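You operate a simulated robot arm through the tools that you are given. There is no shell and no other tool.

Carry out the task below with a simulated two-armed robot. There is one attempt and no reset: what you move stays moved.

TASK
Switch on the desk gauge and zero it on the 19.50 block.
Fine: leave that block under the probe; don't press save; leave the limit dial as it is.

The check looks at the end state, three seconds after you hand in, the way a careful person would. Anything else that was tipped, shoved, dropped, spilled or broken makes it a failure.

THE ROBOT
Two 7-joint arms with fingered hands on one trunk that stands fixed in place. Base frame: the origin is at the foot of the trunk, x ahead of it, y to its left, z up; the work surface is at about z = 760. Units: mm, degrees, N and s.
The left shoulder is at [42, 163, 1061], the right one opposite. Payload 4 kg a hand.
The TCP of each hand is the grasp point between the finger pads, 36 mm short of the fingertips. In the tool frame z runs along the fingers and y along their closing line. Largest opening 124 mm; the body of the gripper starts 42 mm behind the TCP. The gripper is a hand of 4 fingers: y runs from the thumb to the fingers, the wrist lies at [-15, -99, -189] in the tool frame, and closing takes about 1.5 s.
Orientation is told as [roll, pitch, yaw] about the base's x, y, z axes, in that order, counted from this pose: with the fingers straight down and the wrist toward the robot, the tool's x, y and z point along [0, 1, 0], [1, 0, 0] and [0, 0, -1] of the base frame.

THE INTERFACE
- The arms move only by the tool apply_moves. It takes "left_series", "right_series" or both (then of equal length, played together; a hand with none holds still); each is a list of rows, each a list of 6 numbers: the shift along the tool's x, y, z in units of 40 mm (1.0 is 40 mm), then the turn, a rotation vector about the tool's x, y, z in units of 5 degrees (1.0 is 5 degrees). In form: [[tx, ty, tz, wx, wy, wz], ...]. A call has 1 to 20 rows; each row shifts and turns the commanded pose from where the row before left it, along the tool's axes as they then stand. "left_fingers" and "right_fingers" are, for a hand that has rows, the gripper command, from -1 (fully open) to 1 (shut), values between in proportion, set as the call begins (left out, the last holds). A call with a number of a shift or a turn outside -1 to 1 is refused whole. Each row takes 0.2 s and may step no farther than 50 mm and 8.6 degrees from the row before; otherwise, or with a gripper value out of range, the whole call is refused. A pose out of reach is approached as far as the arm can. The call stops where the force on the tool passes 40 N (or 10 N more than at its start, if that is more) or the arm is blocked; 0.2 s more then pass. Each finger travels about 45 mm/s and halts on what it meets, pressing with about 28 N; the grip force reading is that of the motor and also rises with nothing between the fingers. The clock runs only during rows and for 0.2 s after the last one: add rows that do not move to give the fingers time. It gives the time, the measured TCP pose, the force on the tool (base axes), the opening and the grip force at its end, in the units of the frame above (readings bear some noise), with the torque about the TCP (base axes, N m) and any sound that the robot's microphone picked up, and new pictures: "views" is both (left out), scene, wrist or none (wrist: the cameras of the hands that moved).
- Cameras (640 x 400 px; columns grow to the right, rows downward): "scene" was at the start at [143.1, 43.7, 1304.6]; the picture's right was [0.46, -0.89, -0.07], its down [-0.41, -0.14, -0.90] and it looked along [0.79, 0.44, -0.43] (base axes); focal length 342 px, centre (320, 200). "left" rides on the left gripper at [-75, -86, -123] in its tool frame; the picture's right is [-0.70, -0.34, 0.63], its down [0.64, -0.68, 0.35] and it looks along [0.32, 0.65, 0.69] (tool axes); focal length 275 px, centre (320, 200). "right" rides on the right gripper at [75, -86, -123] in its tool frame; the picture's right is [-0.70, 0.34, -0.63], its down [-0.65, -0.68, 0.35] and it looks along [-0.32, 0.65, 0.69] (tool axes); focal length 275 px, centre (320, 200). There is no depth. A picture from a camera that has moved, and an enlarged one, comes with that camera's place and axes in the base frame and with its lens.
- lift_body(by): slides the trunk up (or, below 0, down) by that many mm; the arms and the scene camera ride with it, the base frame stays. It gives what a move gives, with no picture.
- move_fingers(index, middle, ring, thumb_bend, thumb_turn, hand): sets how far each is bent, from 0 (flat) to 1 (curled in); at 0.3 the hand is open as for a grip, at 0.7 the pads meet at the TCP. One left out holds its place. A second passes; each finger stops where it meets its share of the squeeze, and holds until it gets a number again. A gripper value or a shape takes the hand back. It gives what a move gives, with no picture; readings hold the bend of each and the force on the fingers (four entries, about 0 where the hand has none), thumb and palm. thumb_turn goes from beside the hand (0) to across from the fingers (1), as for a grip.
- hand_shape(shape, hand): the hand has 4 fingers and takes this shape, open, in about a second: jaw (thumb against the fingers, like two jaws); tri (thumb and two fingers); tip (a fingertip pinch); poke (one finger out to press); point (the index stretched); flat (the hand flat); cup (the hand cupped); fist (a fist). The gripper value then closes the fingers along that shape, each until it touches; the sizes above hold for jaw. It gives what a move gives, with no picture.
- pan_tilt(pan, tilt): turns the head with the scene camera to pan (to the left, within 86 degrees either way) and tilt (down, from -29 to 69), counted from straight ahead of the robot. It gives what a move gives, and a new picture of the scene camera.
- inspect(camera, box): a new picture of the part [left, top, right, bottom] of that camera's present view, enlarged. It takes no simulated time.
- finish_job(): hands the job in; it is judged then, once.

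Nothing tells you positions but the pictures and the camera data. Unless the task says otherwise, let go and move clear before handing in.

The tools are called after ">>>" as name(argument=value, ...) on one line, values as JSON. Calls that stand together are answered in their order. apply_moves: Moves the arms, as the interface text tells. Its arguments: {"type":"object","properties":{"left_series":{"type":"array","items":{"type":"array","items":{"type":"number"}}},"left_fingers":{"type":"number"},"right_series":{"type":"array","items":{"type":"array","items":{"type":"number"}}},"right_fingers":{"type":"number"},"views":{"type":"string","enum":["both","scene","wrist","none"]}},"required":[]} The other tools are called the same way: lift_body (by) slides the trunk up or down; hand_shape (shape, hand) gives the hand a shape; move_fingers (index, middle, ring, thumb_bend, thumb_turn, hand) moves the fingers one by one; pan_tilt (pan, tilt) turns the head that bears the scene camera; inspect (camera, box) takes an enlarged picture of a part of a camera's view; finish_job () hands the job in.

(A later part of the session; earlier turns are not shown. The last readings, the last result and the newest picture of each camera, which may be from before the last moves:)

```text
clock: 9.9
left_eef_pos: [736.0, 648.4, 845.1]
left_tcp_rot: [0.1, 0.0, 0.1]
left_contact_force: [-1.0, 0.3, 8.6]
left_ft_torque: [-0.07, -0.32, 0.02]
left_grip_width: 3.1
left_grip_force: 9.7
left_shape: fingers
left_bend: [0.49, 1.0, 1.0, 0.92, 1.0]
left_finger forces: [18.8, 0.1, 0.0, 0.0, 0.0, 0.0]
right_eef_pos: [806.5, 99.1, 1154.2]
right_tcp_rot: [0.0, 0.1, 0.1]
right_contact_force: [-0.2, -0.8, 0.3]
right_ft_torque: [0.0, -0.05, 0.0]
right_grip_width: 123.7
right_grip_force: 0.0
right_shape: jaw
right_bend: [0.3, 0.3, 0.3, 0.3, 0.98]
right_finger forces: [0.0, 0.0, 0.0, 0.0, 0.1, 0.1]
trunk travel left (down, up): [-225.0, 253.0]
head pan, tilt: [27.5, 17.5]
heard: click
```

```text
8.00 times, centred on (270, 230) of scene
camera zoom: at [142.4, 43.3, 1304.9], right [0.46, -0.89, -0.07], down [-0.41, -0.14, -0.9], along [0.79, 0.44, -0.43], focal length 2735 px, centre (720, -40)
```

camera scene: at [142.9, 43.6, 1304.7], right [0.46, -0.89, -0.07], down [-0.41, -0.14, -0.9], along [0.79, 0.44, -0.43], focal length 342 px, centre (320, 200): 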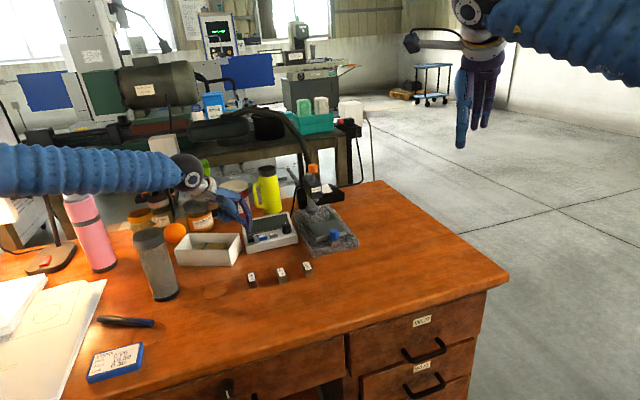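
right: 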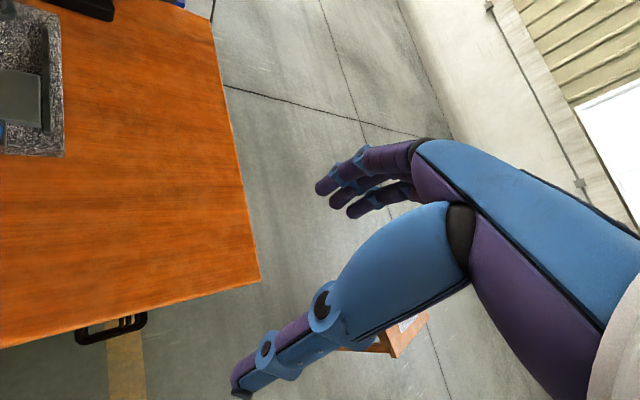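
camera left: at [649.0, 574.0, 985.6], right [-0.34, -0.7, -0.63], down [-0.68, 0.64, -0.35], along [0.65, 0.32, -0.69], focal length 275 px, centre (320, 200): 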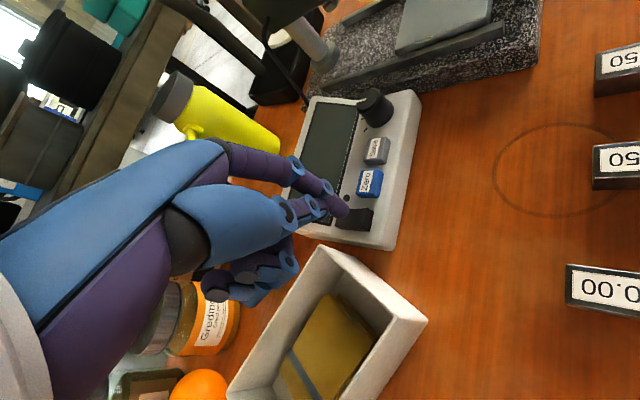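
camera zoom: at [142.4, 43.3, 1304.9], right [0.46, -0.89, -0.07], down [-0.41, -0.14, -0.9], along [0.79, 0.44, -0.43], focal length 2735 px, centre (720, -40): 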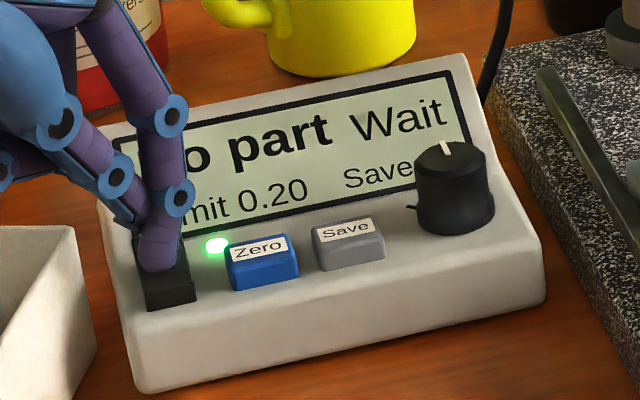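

The display is lit: "No part", "Limit 0.20", "Wait". The limit stays as it is. I'll back straight up, then travel over to the 19.50 block with the hand turned 45°.

>>> apply_moves(left_series=[[0, 0, -0.5, 0, 0, 0], [0, 0, -0.9, 0, 0, 0], [0, 0, -0.9, 0, 0, 0], [0, 0, -0.9, 0, 0, 0], [-0.9, 0.05, 0, 0, 0, 0], [-0.9, 0.05, 0, 0, 0, -1], [-0.9, 0.05, 0, 0, 0, -1], [-0.9, 0.05, 0, 0, 0, -1]], views="scene")

>>> hand_shape(hand="left", shape="tip")

>>> inspect(camera="scene", box=[220, 150, 380, 300])

```text
clock: 11.7
left_eef_pos: [752.4, 503.8, 971.7]
left_tcp_rot: [0.1, 0.1, 15.1]
left_contact_force: [0.6, -0.6, -0.4]
left_ft_torque: [0.02, -0.02, -0.04]
left_grip_width: 3.5
left_grip_force: 0.0
left_shape: fingers
left_bend: [0.49, 1.0, 1.0, 0.92, 1.0]
left_finger forces: [0.0, 0.0, 0.0, 0.1, 0.1, 0.1]
right_eef_pos: [807.0, 99.7, 1152.4]
right_tcp_rot: [0.0, 0.1, 0.2]
right_contact_force: [0.2, -0.6, -1.0]
right_ft_torque: [0.03, 0.04, -0.01]
right_grip_width: 123.9
right_grip_force: 0.0
right_shape: jaw
right_bend: [0.3, 0.3, 0.3, 0.3, 0.98]
right_finger forces: [0.0, 0.0, 0.0, 0.0, 0.0, 0.0]
trunk travel left (down, up): [-225.0, 253.0]
head pan, tilt: [27.5, 17.5]
camera scene: at [143.6, 42.6, 1304.6], right [0.46, -0.89, -0.07], down [-0.41, -0.14, -0.9], along [0.79, 0.44, -0.43], focal length 342 px, centre (320, 200)
```

scene: 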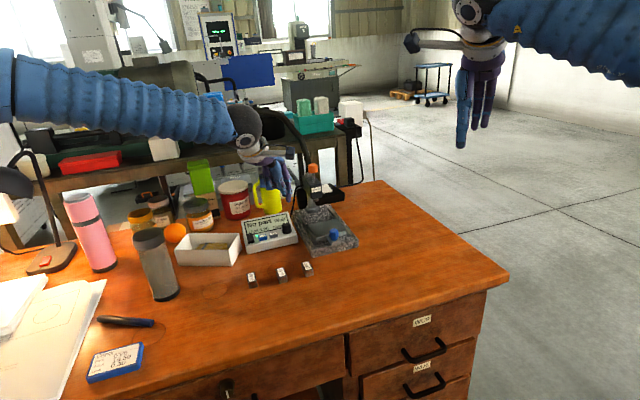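

```text
clock: 12.6
left_eef_pos: [753.7, 504.7, 971.2]
left_tcp_rot: [0.1, -0.1, 15.0]
left_contact_force: [0.3, -0.3, -0.2]
left_ft_torque: [0.04, 0.01, 0.01]
left_grip_width: 123.6
left_grip_force: 0.1
left_shape: tip
left_bend: [0.31, 0.98, 0.99, 0.3, 0.98]
left_finger forces: [0.0, 0.1, 0.0, 0.1, 0.0, 0.1]
right_eef_pos: [806.3, 99.8, 1153.2]
right_tcp_rot: [0.0, 0.0, 0.1]
right_contact_force: [0.4, -0.3, -0.6]
right_ft_torque: [-0.01, 0.01, -0.03]
right_grip_width: 123.6
right_grip_force: 0.0
right_shape: jaw
right_bend: [0.3, 0.3, 0.3, 0.3, 0.98]
right_finger forces: [0.1, 0.1, 0.1, 0.0, 0.1, 0.1]
trunk travel left (down, up): [-225.0, 253.0]
head pan, tilt: [27.5, 17.5]
```

```text
2.67 times, centred on (300, 225) of scene
camera zoom: at [143.2, 43.5, 1304.6], right [0.46, -0.89, -0.07], down [-0.41, -0.14, -0.9], along [0.79, 0.44, -0.43], focal length 912 px, centre (373, 133)
```

zoom: 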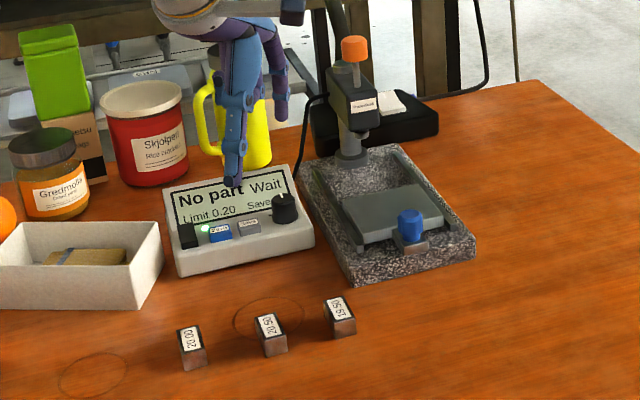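

Next I'll turn to 45° yaw and hover over the 19.50 block so the wrist camera can measure it.

>>> apply_moves(left_series=[[0, 0, 0, 0, 0, -1], [0, 0, 0, 0, 0, -1], [0, 0, 0, 0, 0, -1], [0, 0, 0, 0, 0, -1], [0, 0, 0, 0, 0, -1], [0, 0, 0, 0, 0, -1], [-0.5925, -0.654, 0.4, 0, 0, 0], [-0.5925, -0.654, 0.4, 0, 0, 0], [0, 0, 0, 0, 0, 0]])

>>> inspect(camera="left", box=[340, 180, 560, 400])

```text
clock: 14.6
left_eef_pos: [749.9, 434.0, 938.6]
left_tcp_rot: [0.1, -0.1, 45.0]
left_contact_force: [-0.1, 0.1, 0.8]
left_ft_torque: [0.0, -0.01, 0.03]
left_grip_width: 124.1
left_grip_force: 0.0
left_shape: tip
left_bend: [0.31, 0.98, 0.99, 0.3, 0.98]
left_finger forces: [0.1, 0.0, 0.0, 0.0, 0.1, 0.1]
right_eef_pos: [806.4, 101.8, 1154.7]
right_tcp_rot: [0.0, 0.0, 0.2]
right_contact_force: [-0.1, 0.3, 0.0]
right_ft_torque: [-0.03, 0.02, -0.01]
right_grip_width: 123.5
right_grip_force: 0.2
right_shape: jaw
right_bend: [0.3, 0.3, 0.3, 0.3, 0.98]
right_finger forces: [0.0, 0.0, 0.0, 0.0, 0.1, 0.1]
trunk travel left (down, up): [-225.0, 253.0]
head pan, tilt: [27.5, 17.5]
camera scene: at [142.8, 44.1, 1304.7], right [0.46, -0.89, -0.07], down [-0.41, -0.14, -0.9], along [0.79, 0.44, -0.43], focal length 342 px, centre (320, 200)
camera left: at [742.4, 320.9, 1060.5], right [0.26, -0.73, -0.63], down [-0.94, -0.03, -0.35], along [0.24, 0.68, -0.69], focal length 275 px, centre (320, 200)
```

scene: 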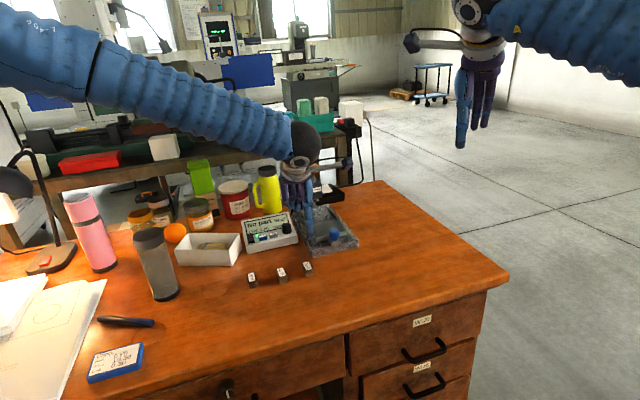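
left: 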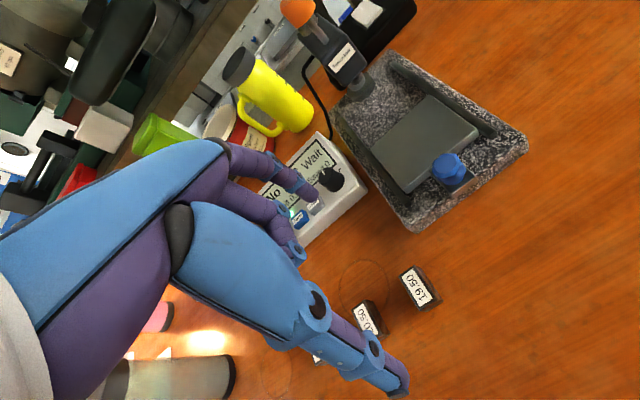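

```text
1.82 times, centred on (450, 290) of left
camera zoom: at [742.4, 320.9, 1060.5], right [0.26, -0.73, -0.63], down [-0.94, -0.03, -0.35], along [0.24, 0.68, -0.69], focal length 500 px, centre (84, 36)
```

zoom: 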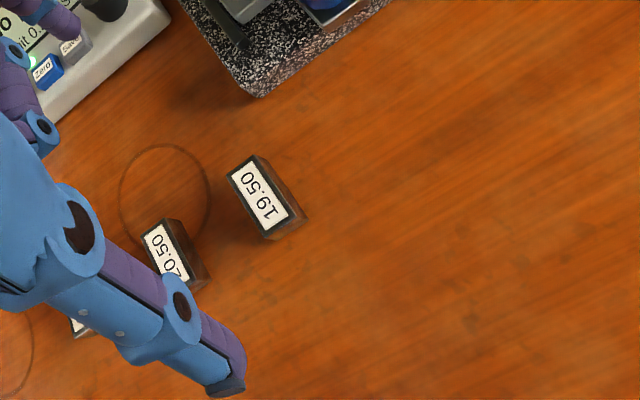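

>>> inspect(camera="left", box=[390, 255, 450, 315])

>>> inspect(camera="left", box=[330, 40, 540, 240])

>>> inspect(camera="left", box=[270, 0, 400, 110])

>>> inspect(camera="scene", box=[240, 190, 330, 290])

```text
6.67 times, centred on (420, 285) of left
camera zoom: at [742.4, 320.9, 1060.5], right [0.26, -0.73, -0.63], down [-0.94, -0.03, -0.35], along [0.24, 0.68, -0.69], focal length 1835 px, centre (-347, -367)
```

zoom: 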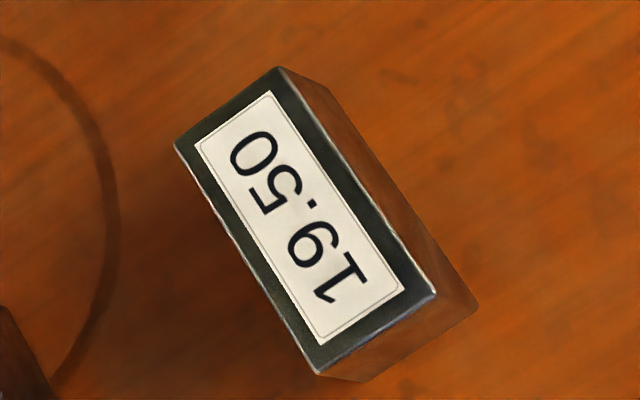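

```text
2.00 times, centred on (435, 140) of left
camera zoom: at [742.4, 320.9, 1060.5], right [0.26, -0.73, -0.63], down [-0.94, -0.03, -0.35], along [0.24, 0.68, -0.69], focal length 551 px, centre (90, 320)
```

zoom: 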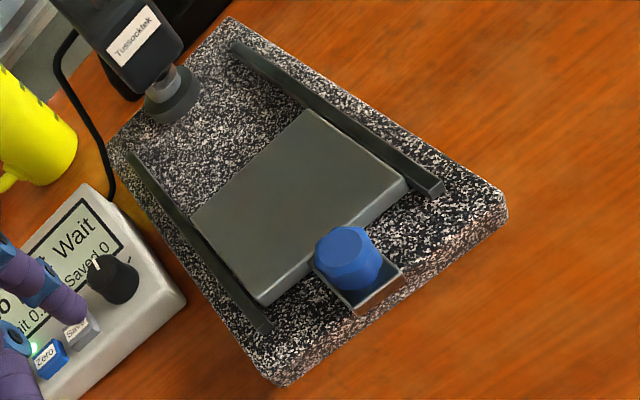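

```text
3.64 times, centred on (335, 55) of left
camera zoom: at [742.4, 320.9, 1060.5], right [0.26, -0.73, -0.63], down [-0.94, -0.03, -0.35], along [0.24, 0.68, -0.69], focal length 1001 px, centre (266, 727)
```

zoom: 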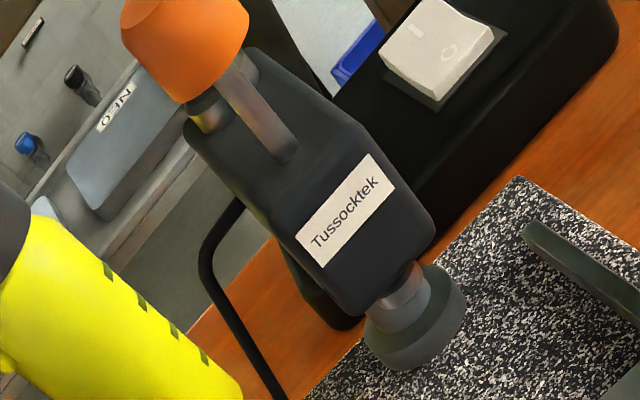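

```text
4.00 times, centred on (285, 240) of scene
camera zoom: at [142.8, 44.1, 1304.7], right [0.46, -0.89, -0.07], down [-0.41, -0.14, -0.9], along [0.79, 0.44, -0.43], focal length 1368 px, centre (460, 40)
```

zoom: 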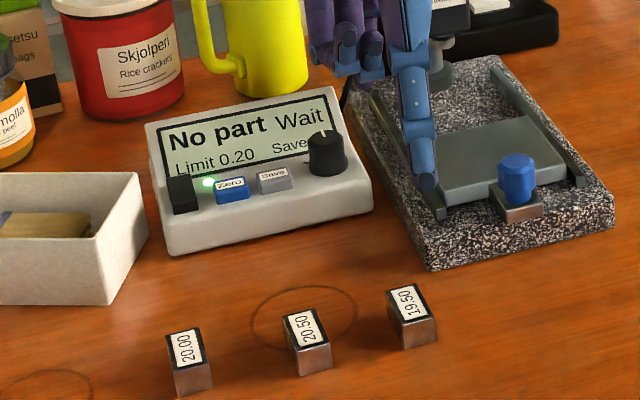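

The 19.50 block is at (749.4, 435), long axis about 46°, roughly 38×20 mm. I'll part-close the pinch and come down to just above it.

>>> apply_moves(left_series=[[0, 0.02, 0.5, 0, 0, -0.2], [0, 0, 0.6, 0, 0, 0], [0, 0, 0.6, 0, 0, 0], [0, 0, 0.4, 0, 0, 0], [0, 0, 0, 0, 0, 0], [0, 0, 0, 0, 0, 0]], left_fingers=-0.1)

>>> inspect(camera="left", box=[280, 160, 480, 400])

>>> inspect(camera="scene", box=[260, 200, 360, 300])

```text
clock: 16.0
left_eef_pos: [751.3, 435.2, 855.6]
left_tcp_rot: [0.0, 0.0, 46.1]
left_contact_force: [-0.4, -1.0, 0.6]
left_ft_torque: [0.02, 0.03, 0.04]
left_grip_width: 68.9
left_grip_force: 0.0
left_shape: tip
left_bend: [0.4, 0.98, 0.99, 0.54, 0.99]
left_finger forces: [0.1, 0.1, 0.1, 0.0, 0.0, 0.1]
right_eef_pos: [806.3, 99.8, 1153.2]
right_tcp_rot: [0.0, 0.0, 0.0]
right_contact_force: [0.3, 0.8, -0.1]
right_ft_torque: [0.01, 0.0, 0.02]
right_grip_width: 123.7
right_grip_force: 0.1
right_shape: jaw
right_bend: [0.3, 0.3, 0.3, 0.3, 0.98]
right_finger forces: [0.1, 0.0, 0.0, 0.1, 0.0, 0.1]
trunk travel left (down, up): [-225.0, 253.0]
head pan, tilt: [27.5, 17.5]
camera scene: at [143.4, 43.7, 1304.6], right [0.46, -0.89, -0.07], down [-0.41, -0.14, -0.9], along [0.79, 0.44, -0.43], focal length 342 px, centre (320, 200)
camera left: at [745.4, 322.3, 976.1], right [0.27, -0.73, -0.63], down [-0.94, -0.04, -0.35], along [0.22, 0.69, -0.69], focal length 275 px, centre (320, 200)
```

scene: 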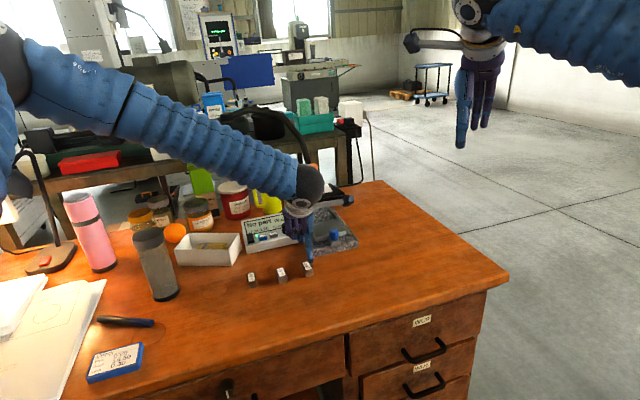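
left: 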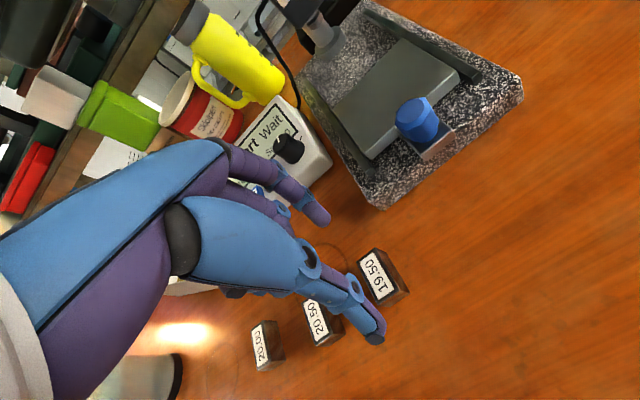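

```text
1.67 times, centred on (380, 280) of left
camera zoom: at [745.4, 322.3, 976.1], right [0.27, -0.73, -0.63], down [-0.94, -0.04, -0.35], along [0.22, 0.69, -0.69], focal length 459 px, centre (220, 67)
```

zoom: 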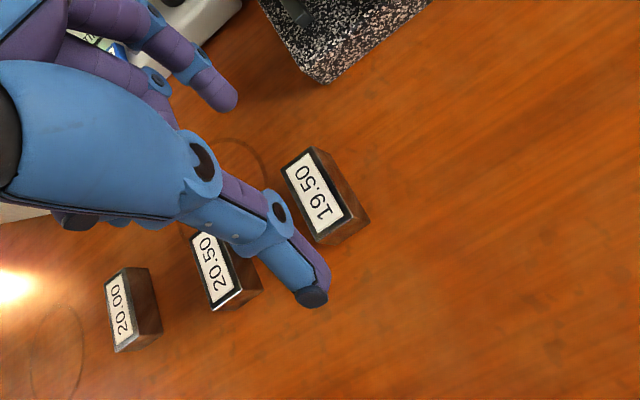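

```text
4.00 times, centred on (310, 250) of scene
camera zoom: at [143.4, 43.7, 1304.6], right [0.46, -0.89, -0.07], down [-0.41, -0.14, -0.9], along [0.79, 0.44, -0.43], focal length 1368 px, centre (360, 0)
```

zoom: 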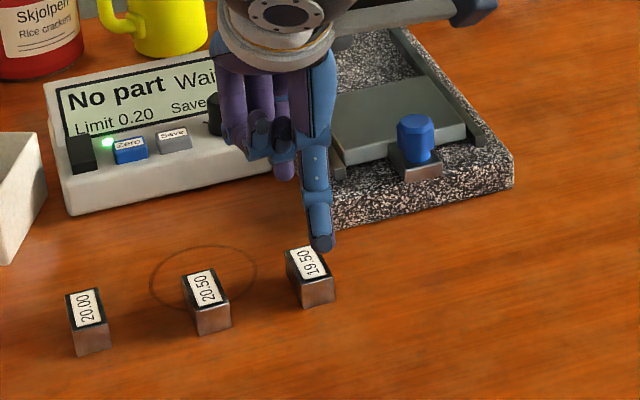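

Thumb and index straddle the block along its length. I'll come down so the fingertips are about 5 mm above the desk.

>>> apply_moves(left_series=[[0, -0.04, 0.4, 0, 0, 0], [0, 0, 0.4, 0, 0, 0], [0, 0, 0.2, 0, 0, 0], [0, 0, 0.1, 0, 0, 0], [0, 0, 0, 0, 0, 0]], views="none")

>>> inspect(camera="left", box=[280, 140, 460, 340])

>>> inspect(camera="scene", box=[270, 220, 350, 300])

```text
clock: 17.2
left_eef_pos: [747.9, 434.7, 811.2]
left_tcp_rot: [0.0, 0.1, 46.0]
left_contact_force: [0.6, -0.1, 0.3]
left_ft_torque: [0.0, -0.01, 0.0]
left_grip_width: 68.9
left_grip_force: 0.1
left_shape: tip
left_bend: [0.4, 0.98, 0.99, 0.54, 0.99]
left_finger forces: [0.0, 0.0, 0.0, 0.0, 0.0, 0.0]
right_eef_pos: [806.5, 100.2, 1153.7]
right_tcp_rot: [0.0, 0.1, 0.0]
right_contact_force: [0.9, 0.2, -0.2]
right_ft_torque: [-0.01, 0.02, 0.01]
right_grip_width: 123.5
right_grip_force: 0.0
right_shape: jaw
right_bend: [0.3, 0.3, 0.3, 0.3, 0.98]
right_finger forces: [0.0, 0.0, 0.0, 0.0, 0.1, 0.0]
trunk travel left (down, up): [-225.0, 253.0]
head pan, tilt: [27.5, 17.5]
```

```text
2.00 times, centred on (370, 240) of left
camera zoom: at [742.9, 321.4, 932.8], right [0.27, -0.73, -0.63], down [-0.94, -0.04, -0.35], along [0.22, 0.69, -0.69], focal length 551 px, centre (220, 120)
```

zoom: 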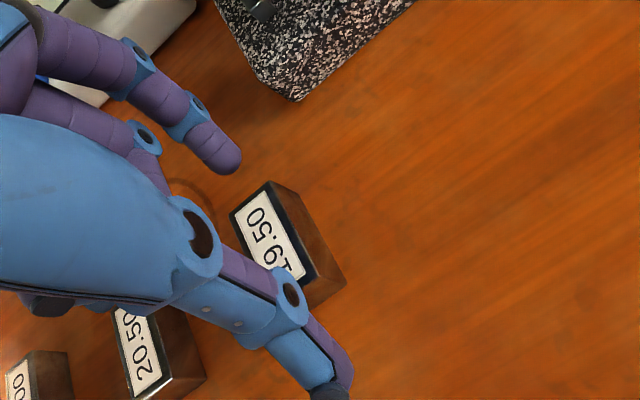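

```text
5.00 times, centred on (310, 260) of scene
camera zoom: at [143.2, 43.5, 1304.7], right [0.46, -0.89, -0.07], down [-0.41, -0.14, -0.9], along [0.79, 0.44, -0.43], focal length 1709 px, centre (370, -100)
```

zoom: 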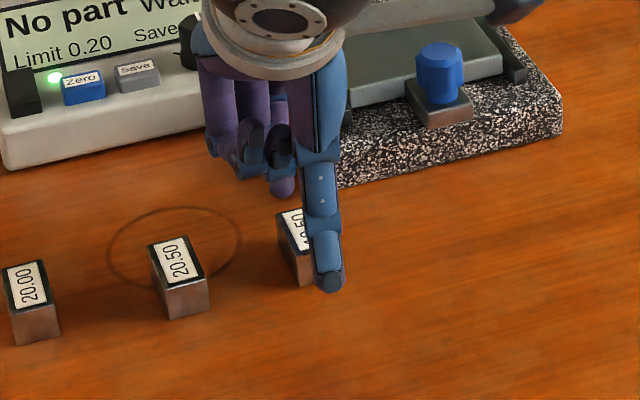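

Thumb and index line up with the block's long axis, so I'll close the pinch.

>>> apply_moves(left_series=[[0, 0, 0, 0, 0, 0], [0, 0, 0, 0, 0, 0], [0, 0, 0, 0, 0, 0], [0, 0, 0, 0, 0, 0], [0, 0, 0, 0, 0, 0], [0, 0, 0, 0, 0, 0], [0, 0, 0, 0, 0, 0]], left_fingers=1, views="none")

>>> inspect(camera="left", box=[280, 140, 460, 340])

>>> inspect(camera="scene", box=[270, 220, 350, 300])

```text
clock: 18.8
left_eef_pos: [748.4, 435.3, 813.6]
left_tcp_rot: [-0.1, -0.1, 46.0]
left_contact_force: [2.2, -1.5, 17.3]
left_ft_torque: [0.24, -0.31, -0.03]
left_grip_width: 33.9
left_grip_force: 28.1
left_shape: tip
left_bend: [0.55, 1.0, 1.0, 0.62, 0.99]
left_finger forces: [38.4, 0.1, 0.0, 0.1, 23.6, 0.1]
right_eef_pos: [806.4, 100.0, 1154.4]
right_tcp_rot: [0.0, -0.1, 0.0]
right_contact_force: [0.2, 0.4, -0.7]
right_ft_torque: [-0.02, 0.0, 0.0]
right_grip_width: 123.8
right_grip_force: 0.0
right_shape: jaw
right_bend: [0.3, 0.3, 0.3, 0.3, 0.98]
right_finger forces: [0.0, 0.0, 0.1, 0.0, 0.0, 0.0]
trunk travel left (down, up): [-225.0, 253.0]
head pan, tilt: [27.5, 17.5]
```

```text
2.00 times, centred on (370, 240) of left
camera zoom: at [742.5, 320.8, 934.5], right [0.27, -0.73, -0.63], down [-0.94, -0.04, -0.35], along [0.23, 0.69, -0.69], focal length 551 px, centre (220, 120)
```

zoom: 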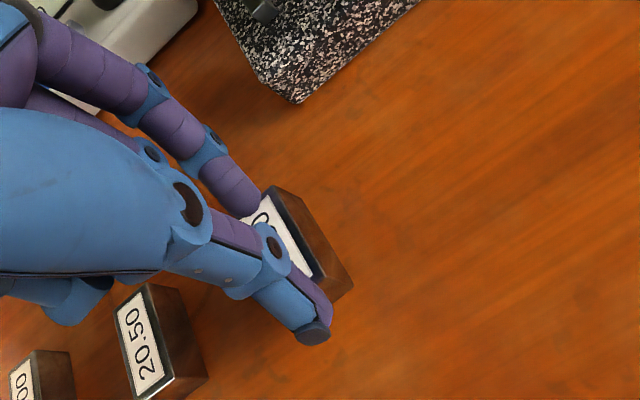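

```text
5.00 times, centred on (310, 260) of scene
camera zoom: at [142.1, 42.8, 1304.9], right [0.46, -0.89, -0.07], down [-0.41, -0.14, -0.9], along [0.79, 0.44, -0.43], focal length 1709 px, centre (370, -100)
```

zoom: 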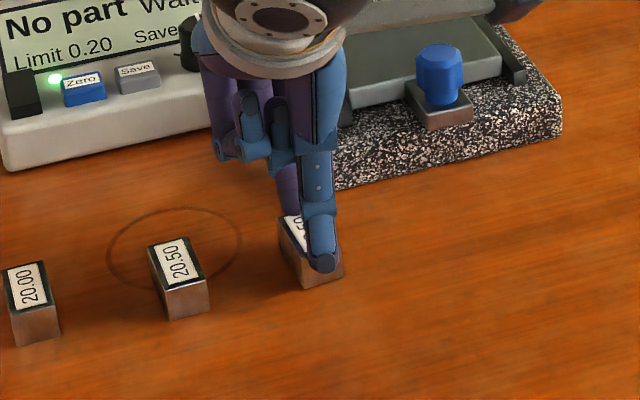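

There's a 17 N upward force, so I'll check how the index sits on the block.

>>> inspect(camera="left", box=[340, 190, 420, 270])

>>> inspect(camera="scene", box=[295, 245, 325, 275])

```text
5.00 times, centred on (380, 230) of left
camera zoom: at [742.5, 320.8, 934.5], right [0.27, -0.73, -0.63], down [-0.94, -0.04, -0.35], along [0.23, 0.69, -0.69], focal length 1376 px, centre (20, 50)
```

zoom: 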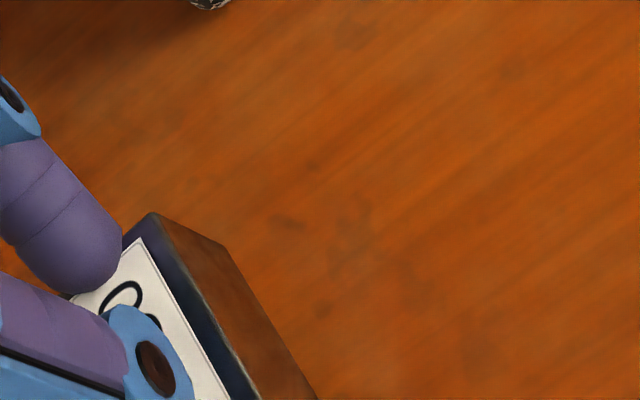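

```text
13.33 times, centred on (310, 260) of scene
camera zoom: at [142.1, 42.8, 1304.9], right [0.46, -0.89, -0.07], down [-0.41, -0.14, -0.9], along [0.79, 0.44, -0.43], focal length 4558 px, centre (453, -600)
```

zoom: 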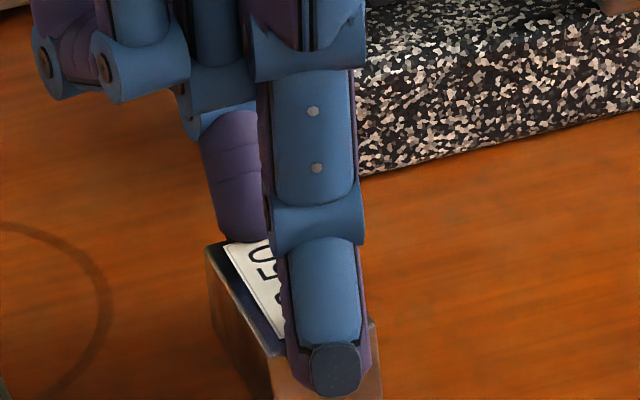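

The index tip is riding on the block's top edge, while the thumb is on the end face. I'll reopen, tilt 5° so the index sits lower, and go down about 8 mm.

>>> apply_moves(left_series=[[0, 0, 0, 0, 0, 0], [0, 0, 0, 0, 0, 0], [0, 0, 0, 0, 0, 0], [0, 0, 0, 0, 0, 0], [0, 0, 0, 0, 0, 0]], left_fingers=-0.1, views="none")

>>> inspect(camera="left", box=[280, 140, 460, 340])

>>> inspect(camera="scene", box=[270, 220, 350, 300])

```text
clock: 20.0
left_eef_pos: [749.3, 434.7, 811.3]
left_tcp_rot: [-0.1, 0.0, 46.0]
left_contact_force: [-0.5, -0.1, -0.2]
left_ft_torque: [-0.03, 0.03, 0.01]
left_grip_width: 67.6
left_grip_force: 0.1
left_shape: tip
left_bend: [0.41, 0.98, 0.99, 0.54, 0.99]
left_finger forces: [0.1, 0.0, 0.0, 0.0, 0.0, 0.0]
right_eef_pos: [806.2, 100.5, 1151.9]
right_tcp_rot: [-0.1, 0.0, 0.0]
right_contact_force: [-0.6, 0.3, -0.6]
right_ft_torque: [-0.02, -0.01, 0.0]
right_grip_width: 123.4
right_grip_force: 0.1
right_shape: jaw
right_bend: [0.3, 0.3, 0.3, 0.3, 0.98]
right_finger forces: [0.0, 0.1, 0.0, 0.0, 0.0, 0.0]
trunk travel left (down, up): [-225.0, 253.0]
head pan, tilt: [27.5, 17.5]
```

```text
2.00 times, centred on (370, 240) of left
camera zoom: at [742.7, 321.4, 932.8], right [0.27, -0.73, -0.63], down [-0.94, -0.04, -0.35], along [0.22, 0.69, -0.69], focal length 551 px, centre (220, 120)
```

zoom: 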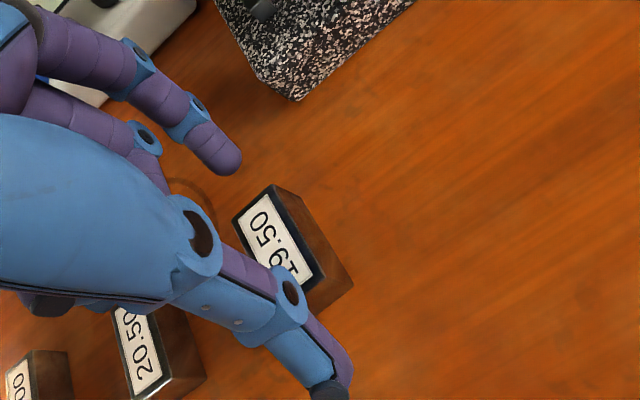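

```text
5.00 times, centred on (310, 260) of scene
camera zoom: at [143.0, 43.5, 1304.7], right [0.46, -0.89, -0.07], down [-0.41, -0.14, -0.9], along [0.79, 0.44, -0.43], focal length 1709 px, centre (370, -100)
```

zoom: 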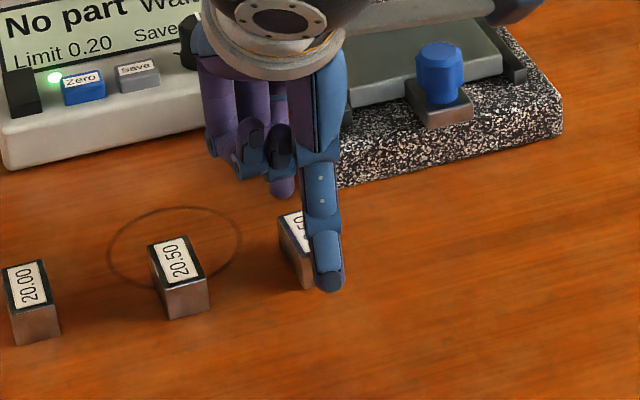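

>>> apply_moves(left_series=[[-0.03, 0.05, 0, 1, 0, 0], [0, 0, 0.12, 0, 0, 0], [0, 0, 0.09, 0, 0, 0], [0, 0, 0, 0, 0, 0]], views="none", left_fingers=0)

>>> inspect(camera="left", box=[280, 140, 460, 340])

>>> inspect(camera="scene", box=[270, 220, 350, 300])

```text
clock: 21.0
left_eef_pos: [751.2, 434.4, 802.3]
left_tcp_rot: [0.0, 5.0, 45.9]
left_contact_force: [0.3, 0.0, -0.8]
left_ft_torque: [0.02, -0.03, -0.06]
left_grip_width: 62.9
left_grip_force: 0.1
left_shape: tip
left_bend: [0.42, 0.98, 0.99, 0.56, 0.99]
left_finger forces: [0.1, 0.1, 0.0, 0.0, 0.0, 0.0]
right_eef_pos: [806.2, 100.5, 1153.5]
right_tcp_rot: [0.0, 0.1, -0.1]
right_contact_force: [1.0, 0.3, 0.0]
right_ft_torque: [-0.01, 0.02, 0.01]
right_grip_width: 123.7
right_grip_force: 0.0
right_shape: jaw
right_bend: [0.3, 0.3, 0.3, 0.3, 0.98]
right_finger forces: [0.1, 0.1, 0.0, 0.0, 0.0, 0.1]
trunk travel left (down, up): [-225.0, 253.0]
head pan, tilt: [27.5, 17.5]
```

```text
2.00 times, centred on (370, 240) of left
camera zoom: at [752.7, 329.3, 931.7], right [0.23, -0.76, -0.6], down [-0.96, -0.06, -0.28], along [0.18, 0.64, -0.75], focal length 551 px, centre (220, 120)
```

zoom: 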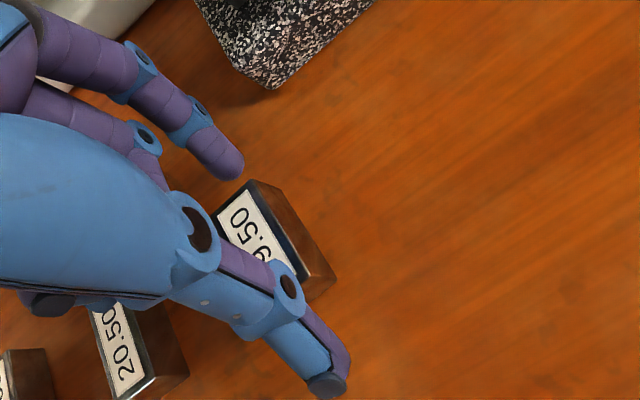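

```text
5.00 times, centred on (310, 260) of scene
camera zoom: at [143.2, 43.5, 1304.7], right [0.46, -0.89, -0.07], down [-0.41, -0.14, -0.9], along [0.79, 0.44, -0.43], focal length 1709 px, centre (370, -100)
```

zoom: 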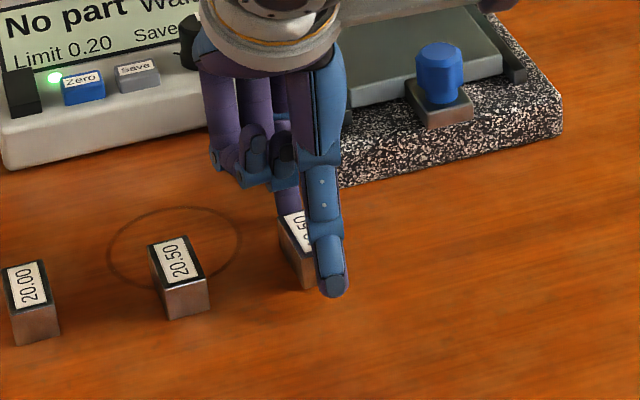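

>>> apply_moves(left_series=[[0, 0, 0, 0, 0, 0], [0, 0, 0, 0, 0, 0], [0, 0, 0, 0, 0, 0], [0, 0, 0, 0, 0, 0], [0, 0, 0, 0, 0, 0], [0, 0, 0, 0, 0, 0]], left_fingers=1, views="none")

>>> inspect(camera="left", box=[280, 140, 460, 340])

>>> inspect(camera="scene", box=[270, 220, 350, 300])

>>> inspect(camera="left", box=[340, 190, 420, 270])

```text
clock: 22.4
left_eef_pos: [750.6, 435.5, 803.7]
left_tcp_rot: [0.0, 5.0, 46.0]
left_contact_force: [-1.6, -0.5, 3.5]
left_ft_torque: [-0.09, 0.06, 0.0]
left_grip_width: 39.3
left_grip_force: 28.2
left_shape: tip
left_bend: [0.53, 1.0, 1.0, 0.6, 1.0]
left_finger forces: [25.6, 0.1, 0.1, 0.0, 26.8, 0.0]
right_eef_pos: [806.5, 99.5, 1154.2]
right_tcp_rot: [0.0, 0.0, 0.0]
right_contact_force: [0.7, -0.3, -0.4]
right_ft_torque: [-0.02, 0.0, -0.01]
right_grip_width: 123.5
right_grip_force: 0.0
right_shape: jaw
right_bend: [0.3, 0.3, 0.3, 0.3, 0.98]
right_finger forces: [0.1, 0.0, 0.0, 0.0, 0.0, 0.0]
trunk travel left (down, up): [-225.0, 253.0]
head pan, tilt: [27.5, 17.5]
```

```text
2.00 times, centred on (370, 240) of left
camera zoom: at [752.6, 329.2, 932.2], right [0.23, -0.76, -0.6], down [-0.96, -0.06, -0.29], along [0.18, 0.64, -0.75], focal length 551 px, centre (220, 120)
```

zoom: 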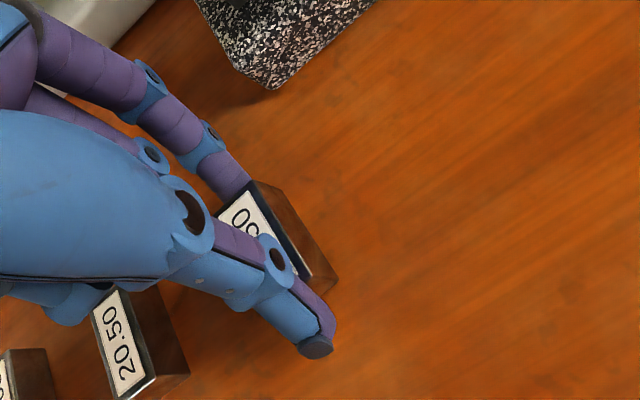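

```text
5.00 times, centred on (310, 260) of scene
camera zoom: at [142.9, 43.4, 1304.7], right [0.46, -0.89, -0.07], down [-0.41, -0.14, -0.9], along [0.79, 0.44, -0.43], focal length 1709 px, centre (370, -100)
```

zoom: 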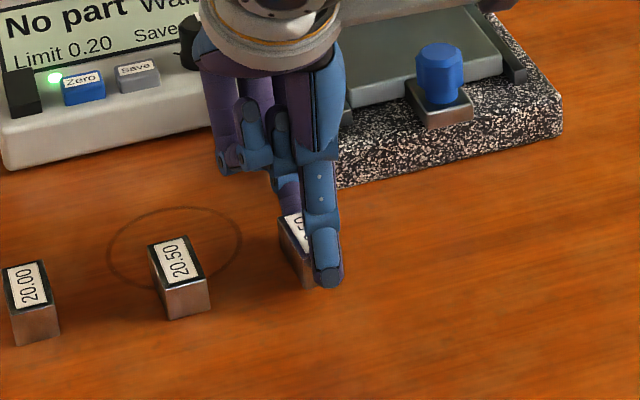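

```text
5.00 times, centred on (380, 230) of left
camera zoom: at [752.6, 329.2, 932.2], right [0.23, -0.76, -0.6], down [-0.96, -0.06, -0.29], along [0.18, 0.64, -0.75], focal length 1376 px, centre (20, 50)
```

zoom: 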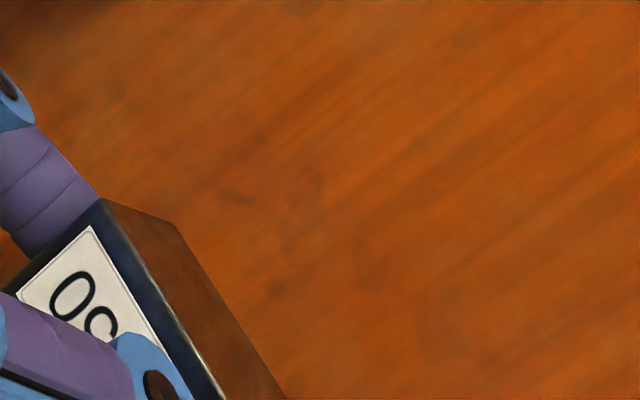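

The grip itself is sound, but placing the block on the plate from this hand pose is out of reach by about 45 mm. I'll set it back, release, and regrasp with the hand leaning forward about 10° and the block nearer the fingers' side.

>>> apply_moves(left_series=[[0, 0, 0, 0, 0, 0], [0, 0, 0, 0, 0, 0], [0, 0, 0, 0, 0, 0], [0, 0, 0, 0, 0, 0], [0, 0, -0.5, 0, 0, 0], [0, 0, -0.8, 0, 0, 0], [0, 0, -0.8, -1, 0, 0], [0, -0.25, 0, -1, 0, 0], [0, -0.25, 0, -1, 0, 0]], left_fingers=-0.1, views="none")

>>> move_fingers(hand="left", index=0.42, middle=1, ring=1, thumb_bend=0.75, thumb_turn=1)

>>> inspect(camera="left", box=[270, 130, 470, 370])

>>> inspect(camera="scene", box=[260, 200, 360, 300])

```text
clock: 24.4
left_eef_pos: [743.4, 424.6, 885.2]
left_tcp_rot: [0.1, -10.2, 46.1]
left_contact_force: [-0.2, -0.1, 0.5]
left_ft_torque: [-0.02, 0.0, 0.02]
left_grip_width: 67.7
left_grip_force: 0.0
left_shape: tip
left_bend: [0.41, 0.98, 0.99, 0.54, 0.99]
left_finger forces: [0.0, 0.0, 0.0, 0.1, 0.0, 0.1]
right_eef_pos: [806.2, 99.3, 1153.4]
right_tcp_rot: [0.1, 0.0, 0.1]
right_contact_force: [-0.6, -0.2, -0.9]
right_ft_torque: [0.0, 0.0, 0.0]
right_grip_width: 123.4
right_grip_force: 0.1
right_shape: jaw
right_bend: [0.3, 0.3, 0.3, 0.3, 0.98]
right_finger forces: [0.0, 0.0, 0.0, 0.1, 0.1, 0.0]
trunk travel left (down, up): [-225.0, 253.0]
head pan, tilt: [27.5, 17.5]
```

```text
clock: 25.4
left_eef_pos: [744.1, 424.6, 885.5]
left_tcp_rot: [0.0, -10.0, 46.0]
left_contact_force: [1.0, 0.1, -0.1]
left_ft_torque: [0.0, 0.01, 0.0]
left_grip_width: 32.3
left_grip_force: 0.1
left_shape: fingers
left_bend: [0.42, 1.0, 1.0, 0.75, 1.0]
left_finger forces: [0.1, 0.1, 0.1, 0.1, 0.0, 0.0]
right_eef_pos: [806.2, 100.1, 1152.8]
right_tcp_rot: [-0.1, 0.1, 0.0]
right_contact_force: [-0.1, 0.5, 0.1]
right_ft_torque: [0.01, 0.01, 0.03]
right_grip_width: 123.6
right_grip_force: 0.1
right_shape: jaw
right_bend: [0.3, 0.3, 0.3, 0.3, 0.98]
right_finger forces: [0.1, 0.0, 0.1, 0.0, 0.0, 0.1]
trunk travel left (down, up): [-225.0, 253.0]
head pan, tilt: [27.5, 17.5]
```

```text
1.67 times, centred on (370, 250) of left
camera zoom: at [722.9, 296.9, 990.5], right [0.35, -0.64, -0.68], down [-0.89, 0.01, -0.46], along [0.3, 0.77, -0.57], focal length 459 px, centre (237, 117)
```

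zoom: 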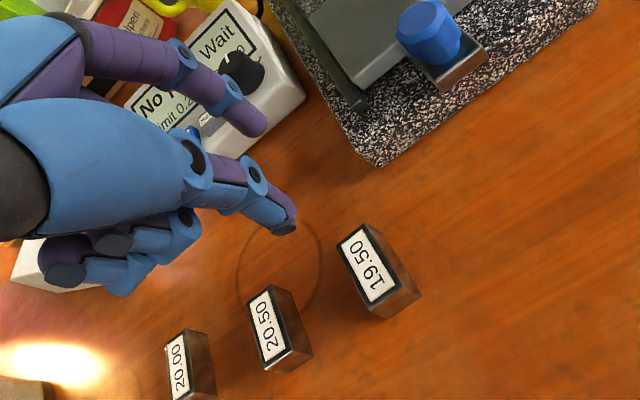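

```text
4.00 times, centred on (310, 250) of scene
camera zoom: at [143.2, 43.6, 1304.6], right [0.46, -0.89, -0.07], down [-0.41, -0.14, -0.9], along [0.79, 0.44, -0.43], focal length 1368 px, centre (360, 0)
```

zoom: 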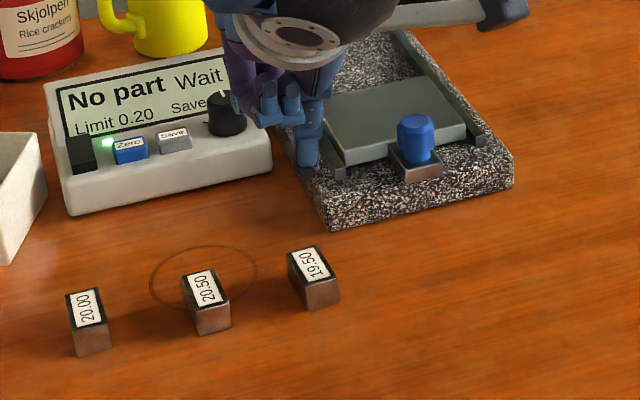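

Before regrasping I'll test the arm's reach: hover over the plate with this lean, above everything, and read the pose actually achieved.

>>> apply_moves(left_series=[[0, 0, -0.6, 0, 0, 0], [-0.487, 0.579, 0.02, 0, 0, 0], [-0.487, 0.579, 0.02, 0, 0, 0], [-0.487, 0.579, 0.02, 0, 0, 0], [-0.487, 0.579, 0.02, 0, 0, 0], [-0.487, 0.579, 0.02, 0, 0, 0], [0, 0, 0, 0, 0, 0]])

>>> inspect(camera="left", box=[270, 0, 510, 400])

>>> inspect(camera="scene", box=[270, 150, 390, 260])

```text
clock: 27.0
left_eef_pos: [889.3, 436.5, 925.0]
left_tcp_rot: [0.0, -10.1, 46.2]
left_contact_force: [0.6, -0.1, -0.3]
left_ft_torque: [0.03, 0.0, 0.0]
left_grip_width: 32.3
left_grip_force: 0.0
left_shape: fingers
left_bend: [0.42, 1.0, 1.0, 0.75, 1.0]
left_finger forces: [0.1, 0.0, 0.0, 0.0, 0.0, 0.0]
right_eef_pos: [806.2, 101.2, 1152.5]
right_tcp_rot: [0.0, 0.0, 0.0]
right_contact_force: [0.3, 0.7, 0.1]
right_ft_torque: [0.02, 0.01, -0.01]
right_grip_width: 123.4
right_grip_force: 0.2
right_shape: jaw
right_bend: [0.3, 0.3, 0.3, 0.3, 0.98]
right_finger forces: [0.1, 0.0, 0.0, 0.0, 0.0, 0.1]
trunk travel left (down, up): [-225.0, 253.0]
head pan, tilt: [27.5, 17.5]
camera scene: at [142.8, 43.8, 1304.7], right [0.46, -0.89, -0.07], down [-0.41, -0.14, -0.9], along [0.79, 0.44, -0.43], focal length 342 px, centre (320, 200)
camera left: at [870.4, 308.8, 1030.7], right [0.35, -0.64, -0.68], down [-0.89, 0.01, -0.46], along [0.3, 0.77, -0.57], focal length 275 px, centre (320, 200)
```

scene: 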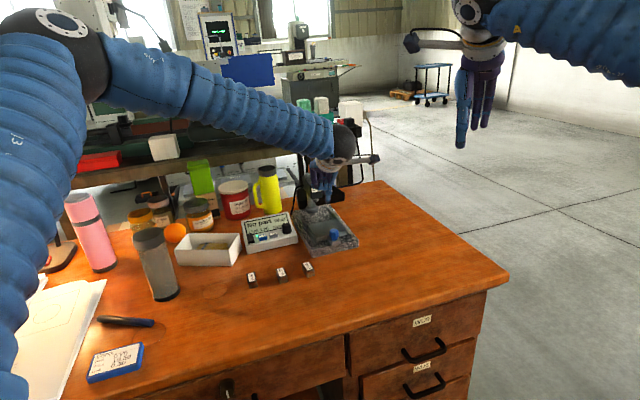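
left: 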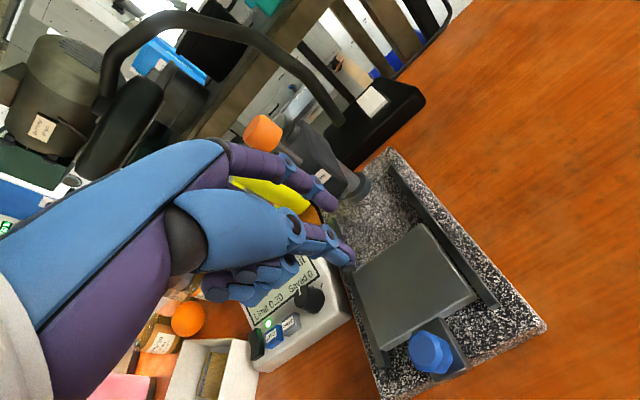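

```text
1.00 times, centred on (390, 200) of left (not enlarged: the box is as wide or as high as the picture)
camera zoom: at [870.4, 308.8, 1030.7], right [0.35, -0.64, -0.68], down [-0.89, 0.01, -0.46], along [0.3, 0.77, -0.57], focal length 275 px, centre (250, 200)
```

zoom: 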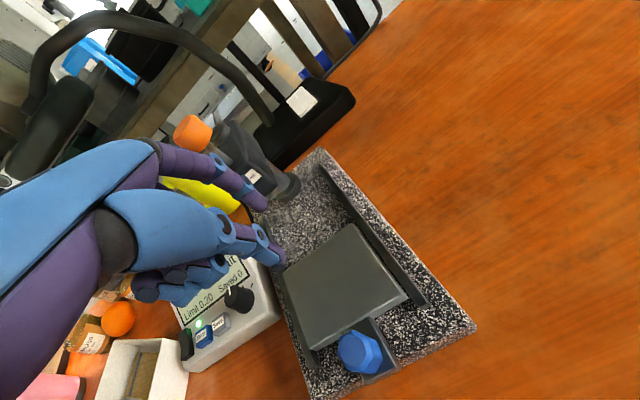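

```text
3.64 times, centred on (330, 205) of scene
camera zoom: at [142.8, 43.8, 1304.7], right [0.46, -0.89, -0.07], down [-0.41, -0.14, -0.9], along [0.79, 0.44, -0.43], focal length 1243 px, centre (284, 182)
```

zoom: 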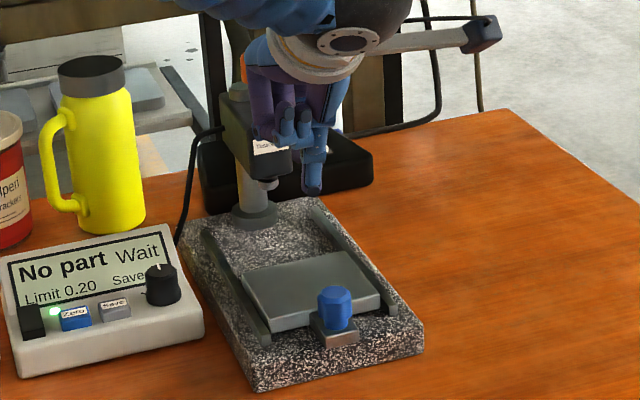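

The arm reached that easily. I'll test the same hover with the hand upright and lower.

>>> apply_moves(left_series=[[0, 0, 0, 1, 0, 0], [0, 0, 0, 1, 0, 0], [0, 0, 0.5, 0, 0, 0], [0, 0, 0.5, 0, 0, 0], [0, 0, 0.3, 0, 0, 0], [0, 0, 0, 0, 0, 0]])

>>> inspect(camera="left", box=[320, 40, 560, 280])

```text
clock: 28.4
left_eef_pos: [890.8, 439.0, 871.7]
left_tcp_rot: [0.0, 0.0, 46.1]
left_contact_force: [0.7, 0.8, 0.2]
left_ft_torque: [0.05, 0.0, 0.01]
left_grip_width: 32.2
left_grip_force: 0.1
left_shape: fingers
left_bend: [0.42, 1.0, 1.0, 0.75, 1.0]
left_finger forces: [0.0, 0.0, 0.0, 0.0, 0.0, 0.0]
right_eef_pos: [805.9, 100.3, 1153.5]
right_tcp_rot: [0.0, 0.0, 0.1]
right_contact_force: [0.8, 0.3, -0.4]
right_ft_torque: [0.0, -0.01, -0.03]
right_grip_width: 123.4
right_grip_force: 0.0
right_shape: jaw
right_bend: [0.3, 0.3, 0.3, 0.3, 0.98]
right_finger forces: [0.1, 0.0, 0.0, 0.0, 0.1, 0.1]
trunk travel left (down, up): [-225.0, 253.0]
head pan, tilt: [27.5, 17.5]
camera scene: at [143.0, 43.5, 1304.7], right [0.46, -0.89, -0.07], down [-0.41, -0.14, -0.9], along [0.79, 0.44, -0.43], focal length 342 px, centre (320, 200)
camera left: at [883.5, 324.4, 993.8], right [0.27, -0.73, -0.63], down [-0.94, -0.04, -0.35], along [0.22, 0.69, -0.69], focal length 275 px, centre (320, 200)
```

scene: 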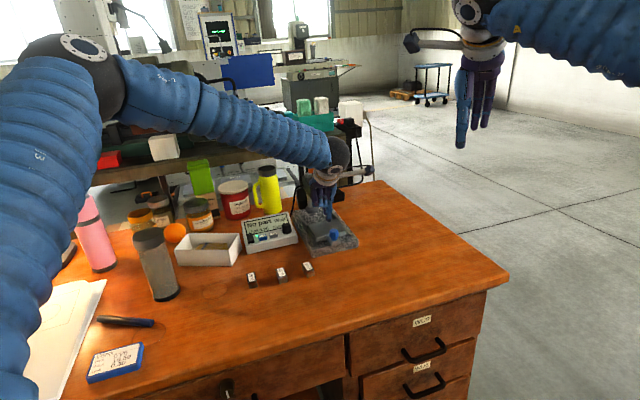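
left: 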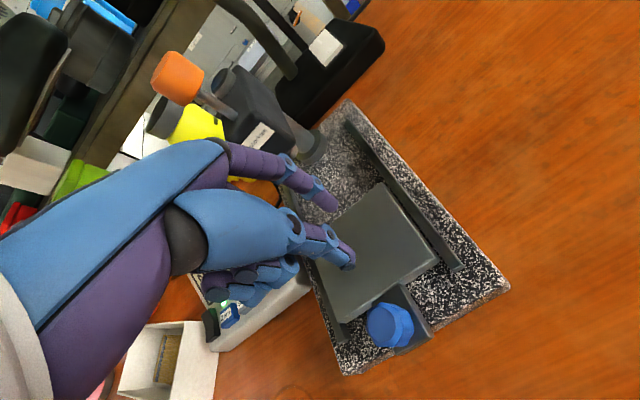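

```text
1.67 times, centred on (440, 160) of left
camera zoom: at [883.5, 324.4, 993.8], right [0.27, -0.73, -0.63], down [-0.94, -0.04, -0.35], along [0.22, 0.69, -0.69], focal length 459 px, centre (120, 267)
```

zoom: 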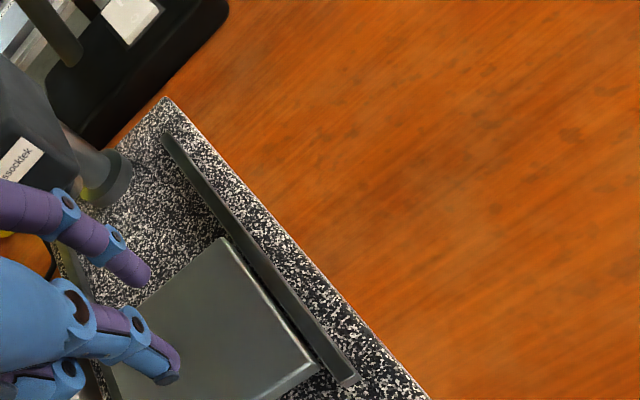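

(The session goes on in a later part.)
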